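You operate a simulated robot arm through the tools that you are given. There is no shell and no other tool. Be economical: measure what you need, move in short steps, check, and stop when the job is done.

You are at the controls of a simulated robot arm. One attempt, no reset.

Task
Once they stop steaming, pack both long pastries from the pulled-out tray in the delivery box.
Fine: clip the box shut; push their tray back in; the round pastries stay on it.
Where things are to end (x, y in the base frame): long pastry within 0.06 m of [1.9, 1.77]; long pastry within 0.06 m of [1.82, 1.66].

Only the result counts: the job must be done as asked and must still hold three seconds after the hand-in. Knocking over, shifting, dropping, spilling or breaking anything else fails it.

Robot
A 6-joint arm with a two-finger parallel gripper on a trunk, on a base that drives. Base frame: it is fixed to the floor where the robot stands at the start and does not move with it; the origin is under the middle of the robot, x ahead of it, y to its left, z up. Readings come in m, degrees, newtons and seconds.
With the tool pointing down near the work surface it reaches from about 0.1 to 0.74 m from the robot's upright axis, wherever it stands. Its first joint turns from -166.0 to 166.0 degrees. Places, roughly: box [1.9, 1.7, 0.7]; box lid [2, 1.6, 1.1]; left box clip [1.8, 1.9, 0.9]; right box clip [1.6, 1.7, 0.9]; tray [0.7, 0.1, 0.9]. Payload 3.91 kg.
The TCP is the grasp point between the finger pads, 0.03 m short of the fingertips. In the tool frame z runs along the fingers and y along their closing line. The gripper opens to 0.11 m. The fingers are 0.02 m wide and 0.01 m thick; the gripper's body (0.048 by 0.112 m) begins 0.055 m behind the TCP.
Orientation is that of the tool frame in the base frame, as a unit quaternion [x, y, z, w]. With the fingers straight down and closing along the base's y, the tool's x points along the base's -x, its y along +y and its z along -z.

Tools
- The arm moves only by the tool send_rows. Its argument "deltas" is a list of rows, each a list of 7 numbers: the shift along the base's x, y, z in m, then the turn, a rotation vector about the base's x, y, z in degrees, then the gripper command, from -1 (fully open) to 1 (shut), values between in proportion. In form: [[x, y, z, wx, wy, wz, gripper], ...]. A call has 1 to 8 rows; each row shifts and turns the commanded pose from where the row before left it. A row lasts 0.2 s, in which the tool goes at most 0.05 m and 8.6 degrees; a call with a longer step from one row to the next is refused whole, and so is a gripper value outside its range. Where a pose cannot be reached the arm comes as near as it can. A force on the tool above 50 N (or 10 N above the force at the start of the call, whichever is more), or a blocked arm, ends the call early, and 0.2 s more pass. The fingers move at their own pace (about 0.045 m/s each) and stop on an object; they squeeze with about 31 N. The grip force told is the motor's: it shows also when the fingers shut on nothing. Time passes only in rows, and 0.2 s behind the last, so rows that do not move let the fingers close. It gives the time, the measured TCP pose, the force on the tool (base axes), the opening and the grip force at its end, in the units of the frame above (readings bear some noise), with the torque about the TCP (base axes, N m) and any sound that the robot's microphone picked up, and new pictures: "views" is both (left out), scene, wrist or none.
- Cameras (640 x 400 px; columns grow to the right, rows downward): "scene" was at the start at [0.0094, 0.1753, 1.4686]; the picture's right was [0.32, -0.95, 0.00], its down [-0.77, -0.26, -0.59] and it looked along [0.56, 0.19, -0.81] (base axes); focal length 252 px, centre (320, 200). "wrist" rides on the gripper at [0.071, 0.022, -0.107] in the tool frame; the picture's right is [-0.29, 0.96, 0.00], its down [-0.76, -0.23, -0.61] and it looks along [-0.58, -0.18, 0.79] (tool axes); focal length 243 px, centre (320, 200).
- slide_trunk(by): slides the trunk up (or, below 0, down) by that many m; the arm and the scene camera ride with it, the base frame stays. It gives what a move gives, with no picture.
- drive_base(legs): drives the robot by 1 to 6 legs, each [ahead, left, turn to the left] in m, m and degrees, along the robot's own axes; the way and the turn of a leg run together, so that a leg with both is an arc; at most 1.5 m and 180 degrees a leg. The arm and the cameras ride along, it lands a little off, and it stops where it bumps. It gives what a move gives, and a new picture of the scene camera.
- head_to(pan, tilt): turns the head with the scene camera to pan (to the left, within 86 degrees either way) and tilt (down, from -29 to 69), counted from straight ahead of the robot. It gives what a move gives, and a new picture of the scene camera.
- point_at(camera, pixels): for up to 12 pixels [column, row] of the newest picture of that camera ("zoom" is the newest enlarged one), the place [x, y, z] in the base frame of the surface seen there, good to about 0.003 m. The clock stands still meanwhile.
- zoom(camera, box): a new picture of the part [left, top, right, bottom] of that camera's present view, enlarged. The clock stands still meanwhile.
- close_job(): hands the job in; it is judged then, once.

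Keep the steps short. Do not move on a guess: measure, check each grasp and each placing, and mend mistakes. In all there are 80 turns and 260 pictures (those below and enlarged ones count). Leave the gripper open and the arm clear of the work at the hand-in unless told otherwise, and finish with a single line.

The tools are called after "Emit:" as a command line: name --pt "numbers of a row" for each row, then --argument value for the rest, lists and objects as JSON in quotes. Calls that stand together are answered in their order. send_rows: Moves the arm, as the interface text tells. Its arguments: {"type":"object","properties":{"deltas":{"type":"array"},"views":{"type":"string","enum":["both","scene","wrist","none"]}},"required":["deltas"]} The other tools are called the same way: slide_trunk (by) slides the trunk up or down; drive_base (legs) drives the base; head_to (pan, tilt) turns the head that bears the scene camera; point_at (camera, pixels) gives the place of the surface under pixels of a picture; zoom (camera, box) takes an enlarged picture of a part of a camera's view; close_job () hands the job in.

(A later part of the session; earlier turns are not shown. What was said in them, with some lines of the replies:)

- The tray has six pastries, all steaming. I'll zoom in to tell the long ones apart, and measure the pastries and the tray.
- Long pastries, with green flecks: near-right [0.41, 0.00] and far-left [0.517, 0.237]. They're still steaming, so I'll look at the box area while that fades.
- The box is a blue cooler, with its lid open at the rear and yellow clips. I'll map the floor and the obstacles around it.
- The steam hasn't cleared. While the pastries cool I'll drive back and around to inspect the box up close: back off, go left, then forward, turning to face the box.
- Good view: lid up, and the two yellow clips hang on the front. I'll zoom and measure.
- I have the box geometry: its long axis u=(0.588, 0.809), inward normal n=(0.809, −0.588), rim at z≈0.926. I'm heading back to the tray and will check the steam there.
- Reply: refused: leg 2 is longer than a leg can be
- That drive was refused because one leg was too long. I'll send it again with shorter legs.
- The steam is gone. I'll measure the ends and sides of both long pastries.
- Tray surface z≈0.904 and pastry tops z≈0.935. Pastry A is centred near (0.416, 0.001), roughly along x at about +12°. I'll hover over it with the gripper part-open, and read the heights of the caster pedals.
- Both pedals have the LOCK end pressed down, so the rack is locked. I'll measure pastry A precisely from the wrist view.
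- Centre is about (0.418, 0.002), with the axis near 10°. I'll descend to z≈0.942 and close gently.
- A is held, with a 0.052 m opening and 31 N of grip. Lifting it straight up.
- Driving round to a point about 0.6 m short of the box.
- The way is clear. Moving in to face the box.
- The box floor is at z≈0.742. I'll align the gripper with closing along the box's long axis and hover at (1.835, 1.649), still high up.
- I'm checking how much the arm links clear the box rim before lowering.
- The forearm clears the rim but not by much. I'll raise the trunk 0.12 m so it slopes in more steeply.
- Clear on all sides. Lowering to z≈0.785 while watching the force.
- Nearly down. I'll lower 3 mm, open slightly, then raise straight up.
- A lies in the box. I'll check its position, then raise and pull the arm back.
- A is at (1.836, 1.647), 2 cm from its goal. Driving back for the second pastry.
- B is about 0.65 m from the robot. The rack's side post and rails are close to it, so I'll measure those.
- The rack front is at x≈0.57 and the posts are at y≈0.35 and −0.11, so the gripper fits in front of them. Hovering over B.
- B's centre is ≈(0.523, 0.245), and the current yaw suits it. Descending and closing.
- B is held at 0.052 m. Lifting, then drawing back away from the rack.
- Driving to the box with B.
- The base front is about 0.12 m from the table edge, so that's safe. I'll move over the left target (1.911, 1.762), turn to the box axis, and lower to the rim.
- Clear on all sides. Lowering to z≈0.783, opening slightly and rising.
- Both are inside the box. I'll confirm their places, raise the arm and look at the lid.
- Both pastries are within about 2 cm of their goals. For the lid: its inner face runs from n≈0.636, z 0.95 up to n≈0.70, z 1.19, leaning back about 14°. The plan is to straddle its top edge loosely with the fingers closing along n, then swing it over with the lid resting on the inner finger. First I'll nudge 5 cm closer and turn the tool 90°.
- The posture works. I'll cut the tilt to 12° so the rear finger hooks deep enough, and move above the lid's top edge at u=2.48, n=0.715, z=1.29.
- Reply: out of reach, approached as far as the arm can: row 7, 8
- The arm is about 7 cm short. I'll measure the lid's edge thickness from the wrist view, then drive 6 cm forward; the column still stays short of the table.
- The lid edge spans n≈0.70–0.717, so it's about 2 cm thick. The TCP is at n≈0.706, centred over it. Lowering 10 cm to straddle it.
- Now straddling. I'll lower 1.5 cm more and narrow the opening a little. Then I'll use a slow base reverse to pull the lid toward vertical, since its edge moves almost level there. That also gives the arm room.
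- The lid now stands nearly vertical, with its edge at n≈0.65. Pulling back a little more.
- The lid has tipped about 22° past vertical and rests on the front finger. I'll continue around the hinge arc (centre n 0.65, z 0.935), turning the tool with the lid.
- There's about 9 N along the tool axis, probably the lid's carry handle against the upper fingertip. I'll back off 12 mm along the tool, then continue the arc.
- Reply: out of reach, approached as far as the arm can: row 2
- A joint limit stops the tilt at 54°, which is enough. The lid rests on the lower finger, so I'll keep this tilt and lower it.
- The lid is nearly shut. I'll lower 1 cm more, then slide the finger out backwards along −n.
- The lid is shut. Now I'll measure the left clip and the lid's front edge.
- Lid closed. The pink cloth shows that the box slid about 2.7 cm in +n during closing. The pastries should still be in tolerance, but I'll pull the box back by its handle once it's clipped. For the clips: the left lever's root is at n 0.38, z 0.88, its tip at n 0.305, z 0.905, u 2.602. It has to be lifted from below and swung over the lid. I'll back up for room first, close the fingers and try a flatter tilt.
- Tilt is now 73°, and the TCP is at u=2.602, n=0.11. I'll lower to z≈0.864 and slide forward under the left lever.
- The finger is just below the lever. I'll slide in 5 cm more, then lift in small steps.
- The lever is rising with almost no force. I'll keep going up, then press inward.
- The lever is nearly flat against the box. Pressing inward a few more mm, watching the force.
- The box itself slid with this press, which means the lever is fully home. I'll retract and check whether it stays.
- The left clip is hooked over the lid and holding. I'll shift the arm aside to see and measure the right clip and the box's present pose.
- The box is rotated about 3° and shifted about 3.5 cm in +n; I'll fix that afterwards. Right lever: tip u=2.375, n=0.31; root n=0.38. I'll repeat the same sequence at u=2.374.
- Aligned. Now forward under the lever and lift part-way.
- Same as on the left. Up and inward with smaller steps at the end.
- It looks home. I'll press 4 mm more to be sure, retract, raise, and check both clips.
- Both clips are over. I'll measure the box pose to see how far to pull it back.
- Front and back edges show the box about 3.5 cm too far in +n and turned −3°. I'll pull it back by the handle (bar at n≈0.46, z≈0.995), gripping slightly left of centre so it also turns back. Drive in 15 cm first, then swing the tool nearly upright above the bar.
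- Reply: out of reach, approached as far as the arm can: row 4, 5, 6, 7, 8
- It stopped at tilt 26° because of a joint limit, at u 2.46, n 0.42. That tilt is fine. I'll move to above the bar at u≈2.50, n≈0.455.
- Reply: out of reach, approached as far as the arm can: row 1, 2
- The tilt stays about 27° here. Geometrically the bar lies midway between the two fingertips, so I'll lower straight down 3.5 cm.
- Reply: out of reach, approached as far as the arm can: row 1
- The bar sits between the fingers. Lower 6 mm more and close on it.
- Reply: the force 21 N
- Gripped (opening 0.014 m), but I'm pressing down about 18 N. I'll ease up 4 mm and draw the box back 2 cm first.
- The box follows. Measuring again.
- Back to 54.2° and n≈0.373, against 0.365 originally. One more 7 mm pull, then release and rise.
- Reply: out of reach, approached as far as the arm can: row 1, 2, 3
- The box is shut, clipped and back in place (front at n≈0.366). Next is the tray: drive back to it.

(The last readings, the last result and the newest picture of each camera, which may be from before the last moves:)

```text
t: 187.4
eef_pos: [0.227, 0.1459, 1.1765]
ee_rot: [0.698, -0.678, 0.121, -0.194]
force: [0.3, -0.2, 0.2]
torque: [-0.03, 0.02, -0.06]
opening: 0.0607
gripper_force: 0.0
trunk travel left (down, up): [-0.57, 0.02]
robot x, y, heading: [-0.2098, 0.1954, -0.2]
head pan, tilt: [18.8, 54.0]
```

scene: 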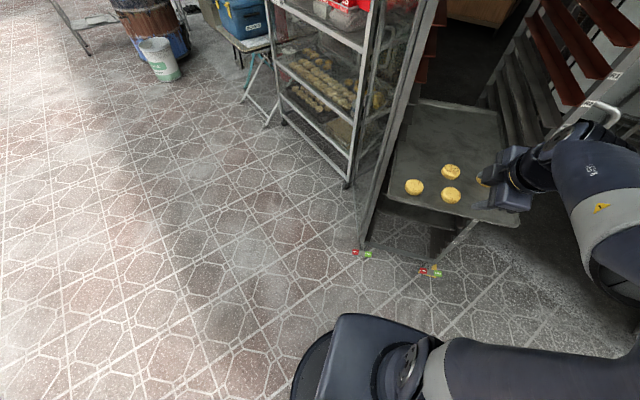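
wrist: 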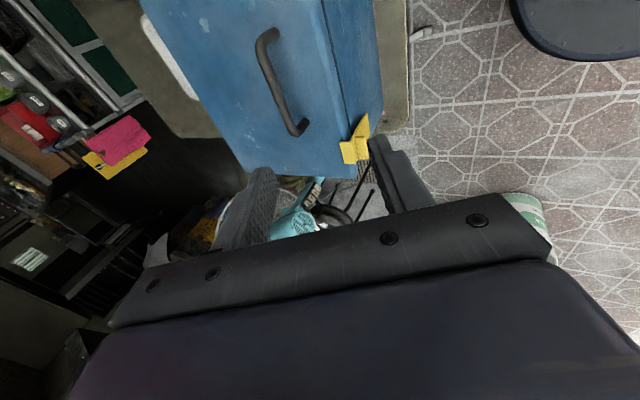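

I'll shift the base to face the tray's centre, then turn the tool upright, closing along y.

Emit:
drive_base --legs '[[0.02, -0.085, 0]]'

Emit:
send_rows --pt "0 0 0.01 0 0 -8.4 0" --pt "0 0 0.01 0 0 -8.4 0" --pt "0 0 0.01 0 0 -8.4 0" --pt "0 0 0 0 0 -8.4 0" --pt "0 0 0 0 0 -8.4 0" --pt "0 0 0 0 0 -8.4 0" --pt "0 0 0 0 0 -8.4 0" --pt "0 0 0 0 0 -8.4 0" --views "none"

Emit:
send_rows --pt "0 0 0 0 0 -8.4 0" --pt "0 0 0 0 0 -8.4 0" --pt "0 0 0 0 0 -8.4 0"

```text
t: 188.4
eef_pos: [0.2478, 0.0639, 1.1762]
ee_rot: [0.698, -0.678, 0.12, -0.194]
force: [0.4, -0.2, 0.7]
torque: [0.02, -0.01, -0.01]
opening: 0.0605
gripper_force: 0.0
trunk travel left (down, up): [-0.57, 0.02]
robot x, y, heading: [-0.1893, 0.1154, -0.4]
head pan, tilt: [18.8, 54.0]
```

scene: 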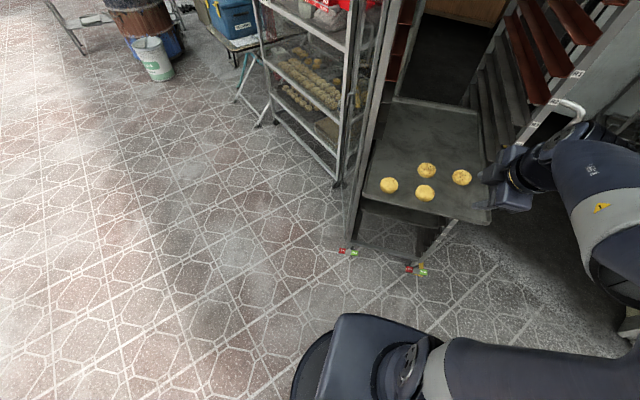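

```text
t: 190.2
eef_pos: [0.1234, -0.1414, 1.0841]
ee_rot: [-0.22, 0.94, -0.201, 0.168]
force: [-0.3, 0.2, 0.6]
torque: [0.06, 0.01, 0.03]
opening: 0.0552
gripper_force: 0.1
out of reach, approached as far as the arm can: row 1, 2, 3, 4, 5, 6, 7, 8
trunk travel left (down, up): [-0.57, 0.02]
robot x, y, heading: [-0.1877, 0.1152, -0.4]
head pan, tilt: [18.8, 54.0]
```

```text
t: 191.1
eef_pos: [0.0195, -0.1958, 1.0159]
ee_rot: [-0.01, 0.965, -0.233, 0.118]
force: [0.0, -1.2, 0.7]
torque: [0.0, 0.02, 0.03]
opening: 0.055
gripper_force: 0.0
out of reach, approached as far as the arm can: row 1, 2, 3
trunk travel left (down, up): [-0.57, 0.02]
robot x, y, heading: [-0.1885, 0.1171, -0.4]
head pan, tilt: [18.8, 54.0]
```

scene: 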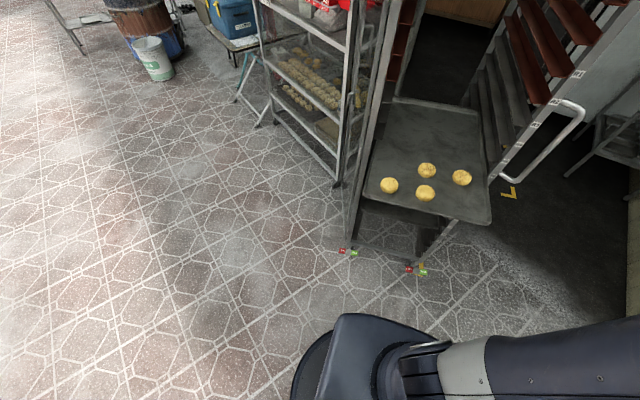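
wrist: 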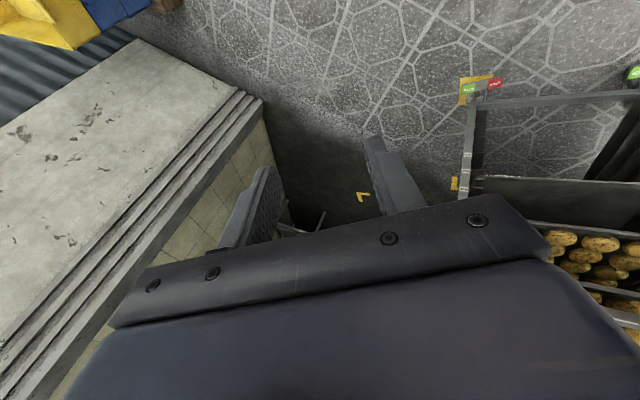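

The arm is at a wrist limit in that direction. I don't need it upright, because the forward-tilted pose used on the clips can push the tray with the fingertips. I'll unwind back to that pose.

Emit:
send_rows --pt "0.02 0.03 0.018 0 0 8.4 0.5" --pt "0.02 0.03 0.018 0 0 8.4 1" --pt "0.02 0.03 0.018 0 0 8.4 1" --pt "0.02 0.03 0.018 0 0 8.4 1" --pt "0.02 0.03 0.018 0 0 8.4 1" --pt "0.02 0.03 0.018 0 0 8.4 1" --pt "0.02 0.03 0.018 0 0 8.4 1" --pt "0.02 0.03 0.018 0 0 8.4 1" --views "none"

Emit:
send_rows --pt "0.01 0.02 0 0 0 8.4 1" --pt "0.01 0.02 0 0 0 8.4 1" --pt "0.005 0.01 0 0 0 8.4 1"

Emit:
zoom --camera "scene" --box '[340, 140, 520, 280]'

```text
t: 192.8
eef_pos: [0.1696, 0.042, 1.1562]
ee_rot: [-0.542, 0.801, -0.137, 0.215]
force: [-1.1, 0.0, 0.1]
torque: [-0.03, 0.0, -0.01]
opening: 0.0
gripper_force: 31.1
out of reach, approached as far as the arm can: row 1
trunk travel left (down, up): [-0.57, 0.02]
robot x, y, heading: [-0.1861, 0.1187, -0.1]
head pan, tilt: [18.8, 54.0]
```

```text
t: 193.7
eef_pos: [0.1966, 0.0904, 1.1558]
ee_rot: [0.702, -0.665, 0.091, -0.238]
force: [0.4, -0.3, 0.1]
torque: [0.0, -0.03, -0.01]
opening: 0.0
gripper_force: 31.1
trunk travel left (down, up): [-0.57, 0.02]
robot x, y, heading: [-0.1879, 0.1159, -0.4]
head pan, tilt: [18.8, 54.0]
```

scene: 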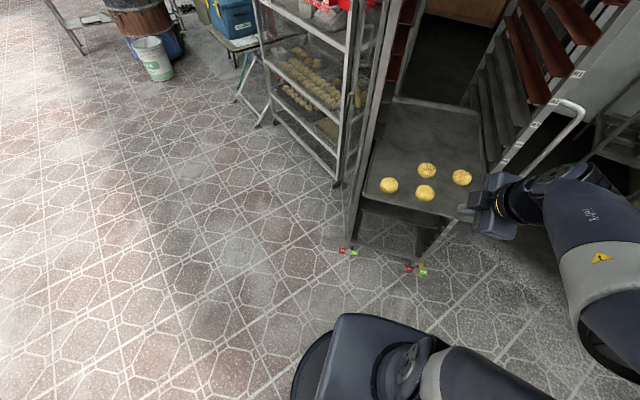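
wrist: 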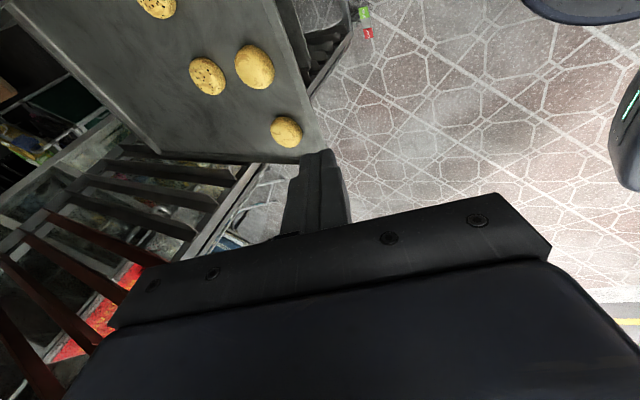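

```text
2.86 times, centred on (430, 210) of scene
```

zoom: 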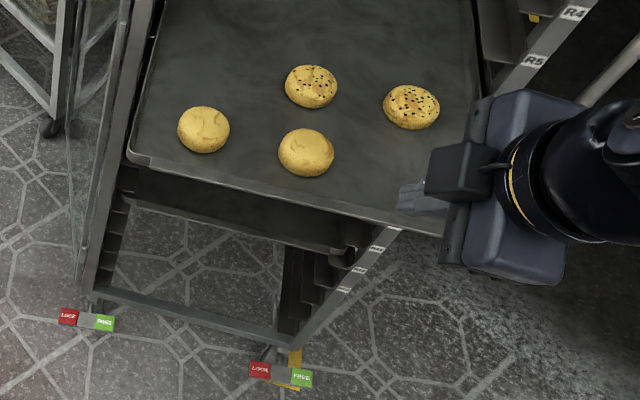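

Recovered. Measuring the tray's front rim, the rack front, and where the neighbouring shelf fronts sit.

Emit:
point_at --camera "zoom" --pixels '[[136, 160], [220, 180], [290, 196], [290, 201], [350, 213], [290, 190], [240, 217], [330, 245], [345, 272], [120, 120], [305, 152], [205, 130]]'

Emit:
point_at --camera "scene" --pixels '[[400, 98], [470, 108], [487, 150], [425, 194], [426, 171], [461, 177], [389, 186]]'

Emit:
head_to --pan 0 --tilt 30

```text
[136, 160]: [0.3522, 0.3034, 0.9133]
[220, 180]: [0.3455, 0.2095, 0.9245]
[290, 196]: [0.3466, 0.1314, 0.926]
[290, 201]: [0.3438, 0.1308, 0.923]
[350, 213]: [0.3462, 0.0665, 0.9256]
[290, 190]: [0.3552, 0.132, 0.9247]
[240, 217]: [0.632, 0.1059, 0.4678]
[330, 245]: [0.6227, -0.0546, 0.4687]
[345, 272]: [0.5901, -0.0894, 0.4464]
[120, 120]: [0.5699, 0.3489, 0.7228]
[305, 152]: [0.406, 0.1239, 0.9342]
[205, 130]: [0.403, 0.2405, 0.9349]
```

```text
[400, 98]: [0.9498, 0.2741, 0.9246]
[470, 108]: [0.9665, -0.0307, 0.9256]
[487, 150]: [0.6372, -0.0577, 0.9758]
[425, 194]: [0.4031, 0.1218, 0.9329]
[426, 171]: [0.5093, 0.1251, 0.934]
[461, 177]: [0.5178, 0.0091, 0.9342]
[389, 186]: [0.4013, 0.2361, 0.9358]
```

```text
t: 194.5
eef_pos: [0.1965, 0.0891, 1.1568]
ee_rot: [0.702, -0.665, 0.091, -0.237]
force: [-0.1, 1.3, -0.7]
torque: [-0.01, -0.01, 0.01]
opening: 0.0002
gripper_force: 31.1
trunk travel left (down, up): [-0.57, 0.02]
robot x, y, heading: [-0.1886, 0.1159, -0.3]
head pan, tilt: [0.0, 30.0]
```

scene: 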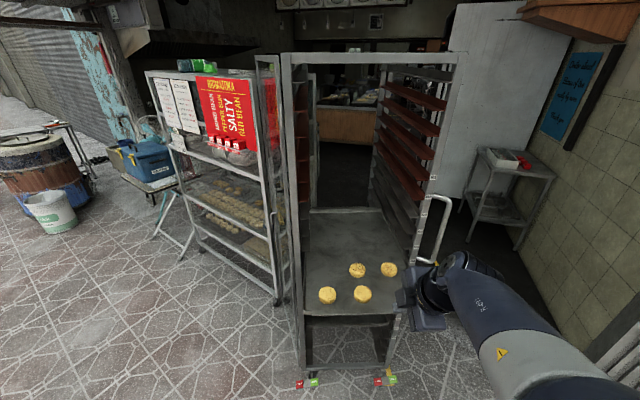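

The lower tray's front sits at x≈0.63 inside the rack, and this tray's front rim is at x≈0.345 (z 0.905–0.926), centred at y≈0.11. So it needs about 0.285 m. I'll drive 0.1 m closer and tilt the tool to about 70°, pointing along +x.

Emit:
drive_base --legs '[[0.1, 0, 0.3]]'

Emit:
send_rows --pt "-0.004 0.003 0 -0.76 -7.05 -2.12 1" --pt "-0.004 0.003 0 -0.76 -7.05 -2.12 1" --pt "-0.004 0.003 0 -0.76 -7.05 -2.12 1" --pt "-0.004 0.003 0 -0.76 -7.05 -2.12 1" --pt "-0.004 0.003 0 -0.76 -7.05 -2.12 1" --pt "-0.004 0.003 0 -0.76 -7.05 -2.12 1"

```text
t: 195.7
eef_pos: [0.2975, 0.0923, 1.1559]
ee_rot: [0.704, -0.664, 0.09, -0.237]
force: [-1.2, 0.4, -1.0]
torque: [-0.03, 0.03, 0.02]
opening: 0.0
gripper_force: 30.9
trunk travel left (down, up): [-0.57, 0.02]
robot x, y, heading: [-0.0854, 0.1163, 0.3]
head pan, tilt: [0.0, 30.0]
```

scene: 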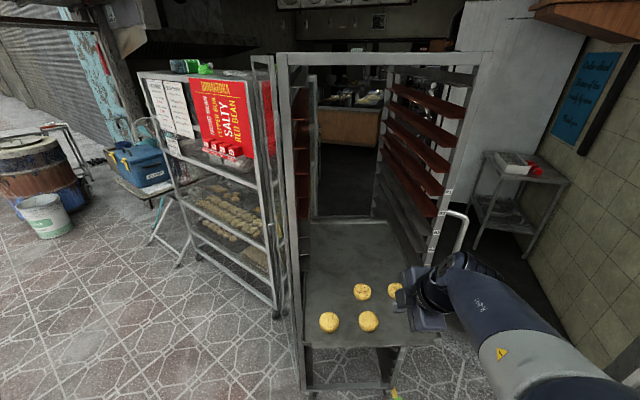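

```text
t: 197.1
eef_pos: [0.2778, 0.114, 1.1572]
ee_rot: [-0.589, 0.609, -0.336, 0.411]
force: [0.0, 0.0, -0.9]
torque: [-0.02, 0.02, 0.02]
opening: 0.0
gripper_force: 31.0
out of reach, approached as far as the arm can: row 5, 6
trunk travel left (down, up): [-0.57, 0.02]
robot x, y, heading: [-0.0893, 0.1153, -0.1]
head pan, tilt: [0.0, 30.0]
```

scene: 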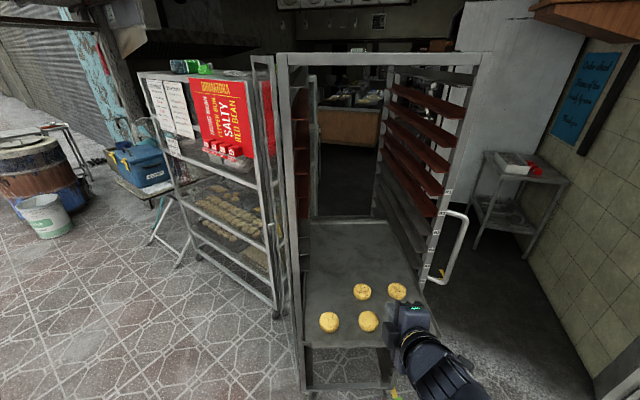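
wrist: 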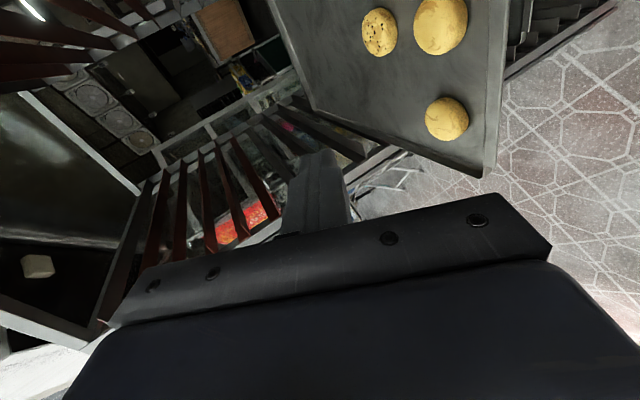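

Tilt is 64°, pointing along +x. Lowering in front of the tray to tip height ≈0.914.

Emit:
send_rows --pt "0 0 -0.046 0 0 0 1" --pt "0 0 -0.046 0 0 0 1" --pt "0 0 -0.046 0 0 0 1" --pt "0 0 -0.046 0 0 0 1" --pt "0 0 -0.046 0 0 0 1"

```text
t: 198.3
eef_pos: [0.277, 0.1154, 0.9271]
ee_rot: [-0.591, 0.609, -0.336, 0.409]
force: [0.2, 0.2, -1.1]
torque: [0.0, 0.02, -0.02]
opening: 0.0002
gripper_force: 30.9
trunk travel left (down, up): [-0.57, 0.02]
robot x, y, heading: [-0.0858, 0.1156, -0.1]
head pan, tilt: [0.0, 30.0]
```

scene: 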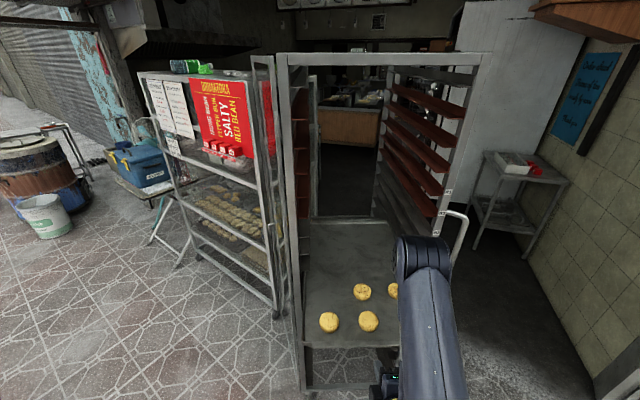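
wrist: 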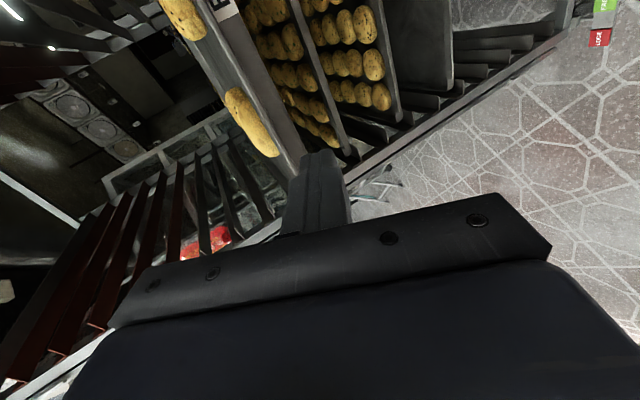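

In position. Pushing forward gently; contact should come at TCP x≈0.318.

Emit:
send_rows --pt "0.03 0 0 0 0 0 1" --pt "0.012 0 0 0 0 0 1" --pt "0.012 0 0 0 0 0 1" --pt "0.012 0 0 0 0 0 1" --pt "0.015 0 0 0 0 0 1" --pt "0.015 0 0 0 0 0 1"

Emit:
zoom --camera "wrist" --box '[150, 0, 450, 220]'

```text
t: 199.7
eef_pos: [0.3725, 0.116, 0.9289]
ee_rot: [-0.589, 0.609, -0.336, 0.411]
force: [-2.4, -0.7, -0.3]
torque: [-0.01, 0.02, 0.0]
opening: 0.0
gripper_force: 31.0
trunk travel left (down, up): [-0.57, 0.02]
robot x, y, heading: [-0.0927, 0.1136, -0.1]
head pan, tilt: [0.0, 30.0]
```

scene: 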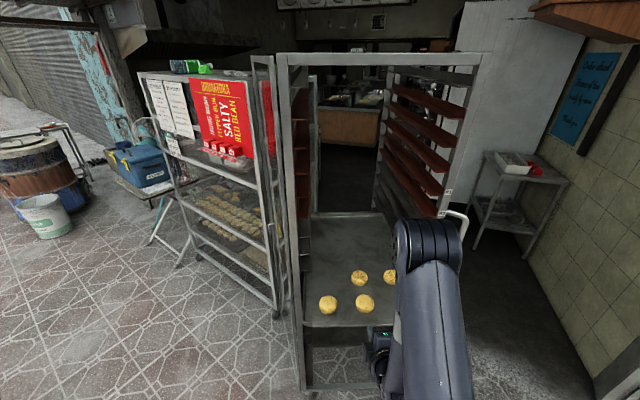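
wrist: 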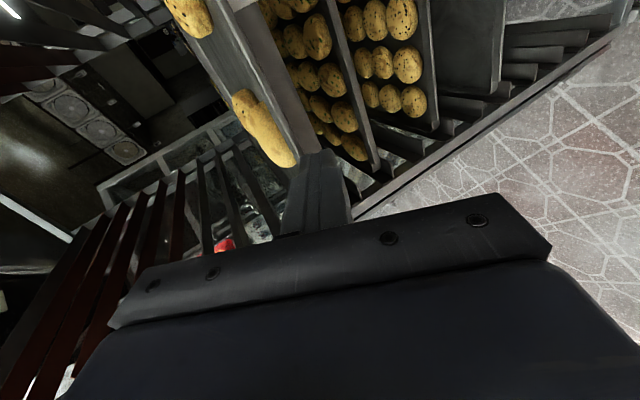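

```text
1.82 times, centred on (300, 110) of wrist
```

zoom: 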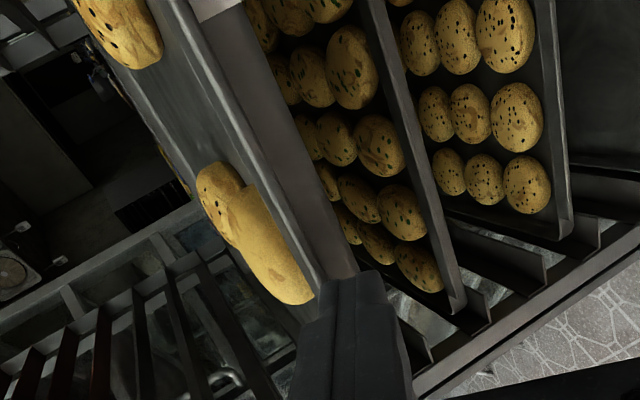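

The tray slides easily at 2.4 N, and the pastries ride along. Continuing.

Emit:
send_rows --pt "0.012 0 0 0 0 0 1" --pt "0.018 0 0 0 0 0 1" --pt "0.018 0 0 0 0 0 1" --pt "0.018 0 0 0 0 0 1" --pt "0.018 0 0 0 0 0 1" --pt "0.018 0 0 0 0 0 1" --pt "0.018 0 0 0 0 0 1" --pt "0.018 0 0 0 0 0 1"

Emit:
zoom --camera "wrist" --box '[150, 0, 450, 220]'

```text
t: 201.5
eef_pos: [0.5105, 0.1167, 0.9285]
ee_rot: [-0.59, 0.608, -0.336, 0.41]
force: [-0.5, 0.2, 0.4]
torque: [-0.02, 0.0, 0.01]
opening: 0.0
gripper_force: 31.2
trunk travel left (down, up): [-0.57, 0.02]
robot x, y, heading: [-0.0883, 0.1161, -0.1]
head pan, tilt: [0.0, 30.0]
```

scene: 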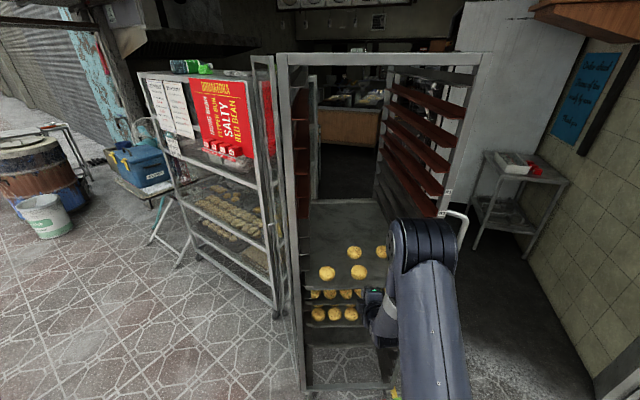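
wrist: 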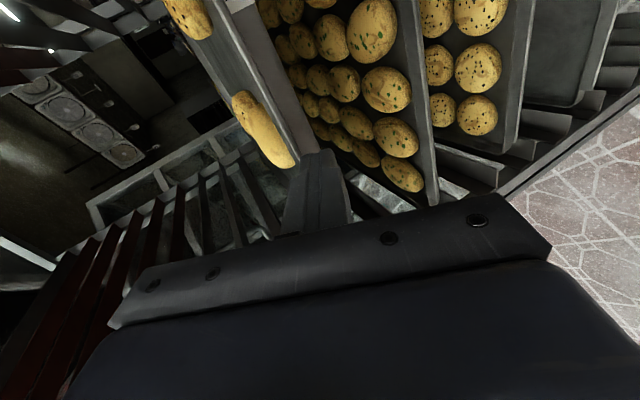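

```text
1.82 times, centred on (300, 110) of wrist
5 turns are left
```

zoom: 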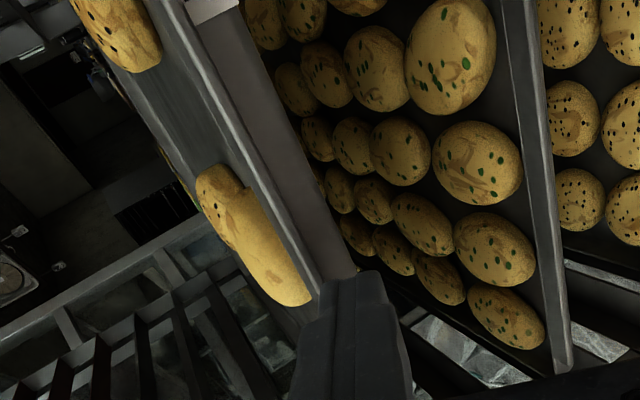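

Few turns remain. I'll push the last 9 cm to match the trays below (front at x≈0.63), and measure.

Emit:
send_rows --pt "0.015 0 0 0 0 0 1" --pt "0.015 0 0 0 0 0 1" --pt "0.015 0 0 0 0 0 1" --pt "0.015 0 0 0 0 0 1" --pt "0.013 0 0 0 0 0 1" --pt "0.012 0 0 0 0 0 1"

Emit:
point_at --camera "scene" --pixels '[[330, 270], [330, 274], [330, 278], [330, 282], [330, 300], [330, 322], [330, 326], [330, 345]]'

Emit:
zoom --camera "scene" --box '[280, 180, 480, 350]'

```text
t: 202.8
eef_pos: [0.5795, 0.1175, 0.9277]
ee_rot: [-0.593, 0.608, -0.333, 0.409]
force: [-32.9, 1.8, 21.5]
torque: [0.01, -0.51, 0.13]
opening: 0.0001
gripper_force: 32.0
trunk travel left (down, up): [-0.57, 0.02]
robot x, y, heading: [-0.0857, 0.1118, 0.1]
head pan, tilt: [0.0, 30.0]
stopped in row 6: the force on the tool passed its limit at 58 N (the readings are from after the stop); the commanded pose is now the measured one
```

scene: 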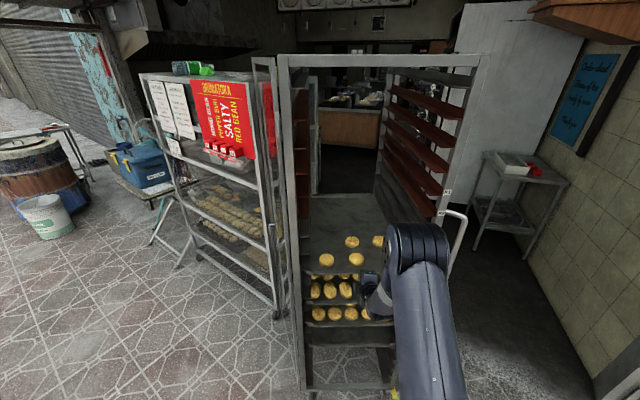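
wrist: 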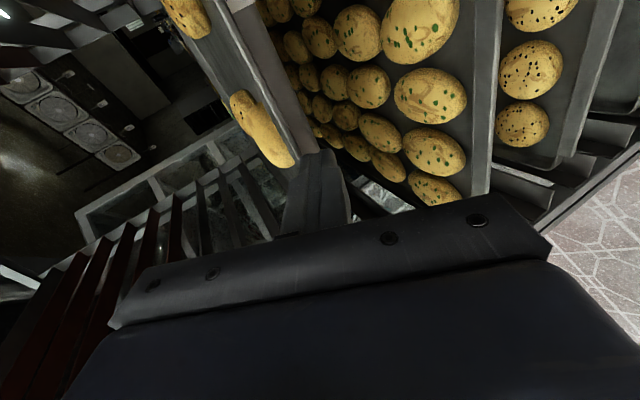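

```text
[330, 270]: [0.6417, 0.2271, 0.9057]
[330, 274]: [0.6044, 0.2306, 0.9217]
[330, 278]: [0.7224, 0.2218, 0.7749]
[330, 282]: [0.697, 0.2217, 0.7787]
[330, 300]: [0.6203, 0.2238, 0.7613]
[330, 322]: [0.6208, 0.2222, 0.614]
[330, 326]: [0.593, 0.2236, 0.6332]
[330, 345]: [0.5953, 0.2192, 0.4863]
```

```text
2.35 times, centred on (380, 265) of scene
4 turns are left
```

zoom: 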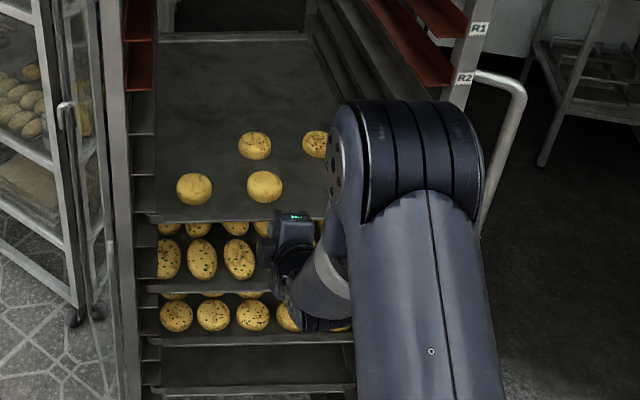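

The tray hit its end stop, with its front at x≈0.604 in line with the trays below, and all the round pastries are still on it. I'll withdraw the arm, open the gripper and check.

Emit:
send_rows --pt "-0.02 0 0 0 0 0 1" --pt "-0.045 0 0 0 0 0 1" --pt "-0.045 0 0 0 0 0 0.5" --pt "-0.045 0 0 0 0 0 0" --pt "-0.045 0 0.02 0 0 0 -1" --pt "-0.03 0 0.04 0 0 0 -1" --pt "0 0 0.045 0 0 0 -1" --pt "0 0 0.045 0 0 0 -1" --views "scene"

Emit:
drive_base --legs '[[-0.15, 0, 0]]'

Emit:
zoom --camera "scene" --box '[260, 160, 480, 380]'

```text
t: 204.6
eef_pos: [0.3541, 0.1202, 1.075]
ee_rot: [-0.594, 0.61, -0.332, 0.406]
force: [0.9, 0.3, -0.2]
torque: [-0.01, 0.01, -0.01]
opening: 0.1101
gripper_force: 0.1
trunk travel left (down, up): [-0.57, 0.02]
robot x, y, heading: [-0.0896, 0.1145, 0.5]
head pan, tilt: [0.0, 30.0]
```

scene: 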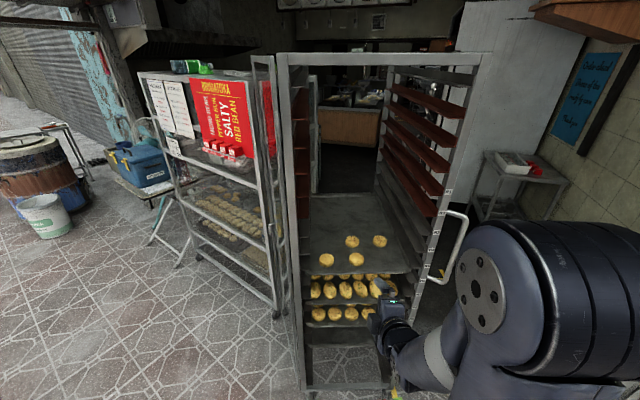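

```text
t: 206.0
eef_pos: [0.2055, 0.1211, 1.0755]
ee_rot: [-0.594, 0.61, -0.332, 0.407]
force: [0.5, 0.3, 0.1]
torque: [0.0, 0.05, -0.01]
opening: 0.1101
gripper_force: 0.1
trunk travel left (down, up): [-0.57, 0.02]
robot x, y, heading: [-0.2359, 0.1138, 0.2]
head pan, tilt: [0.0, 30.0]
```

scene: 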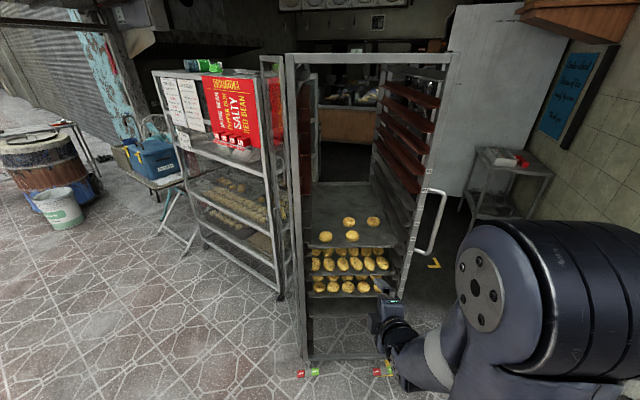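

```text
1.82 times, centred on (370, 270) of scene
3 turns are left
```

zoom: 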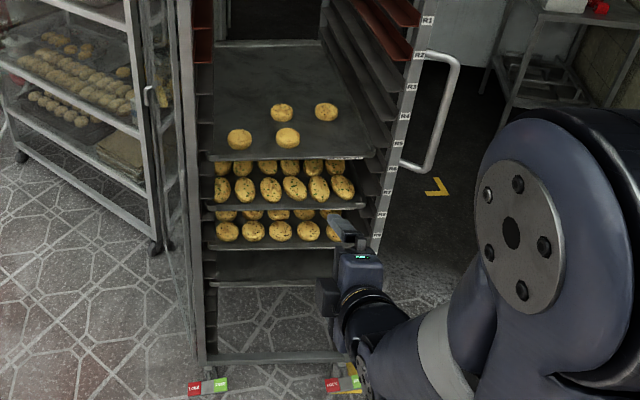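

The tray is flush with its neighbours with four round pastries on it. The box is clipped shut, the gripper is open and the arm is clear. Handing in.

Emit:
close_job

```text
The job is handed in.
```

Handed in: both long pastries are in the delivery box, by estimate about 2 cm from their targets (I couldn't see inside once it was shut). The lid is clipped shut, and the tray is back in with its four round pastries. The box slid about 3.5 cm while I closed and clipped it, and I pulled it back to within a few millimetres.
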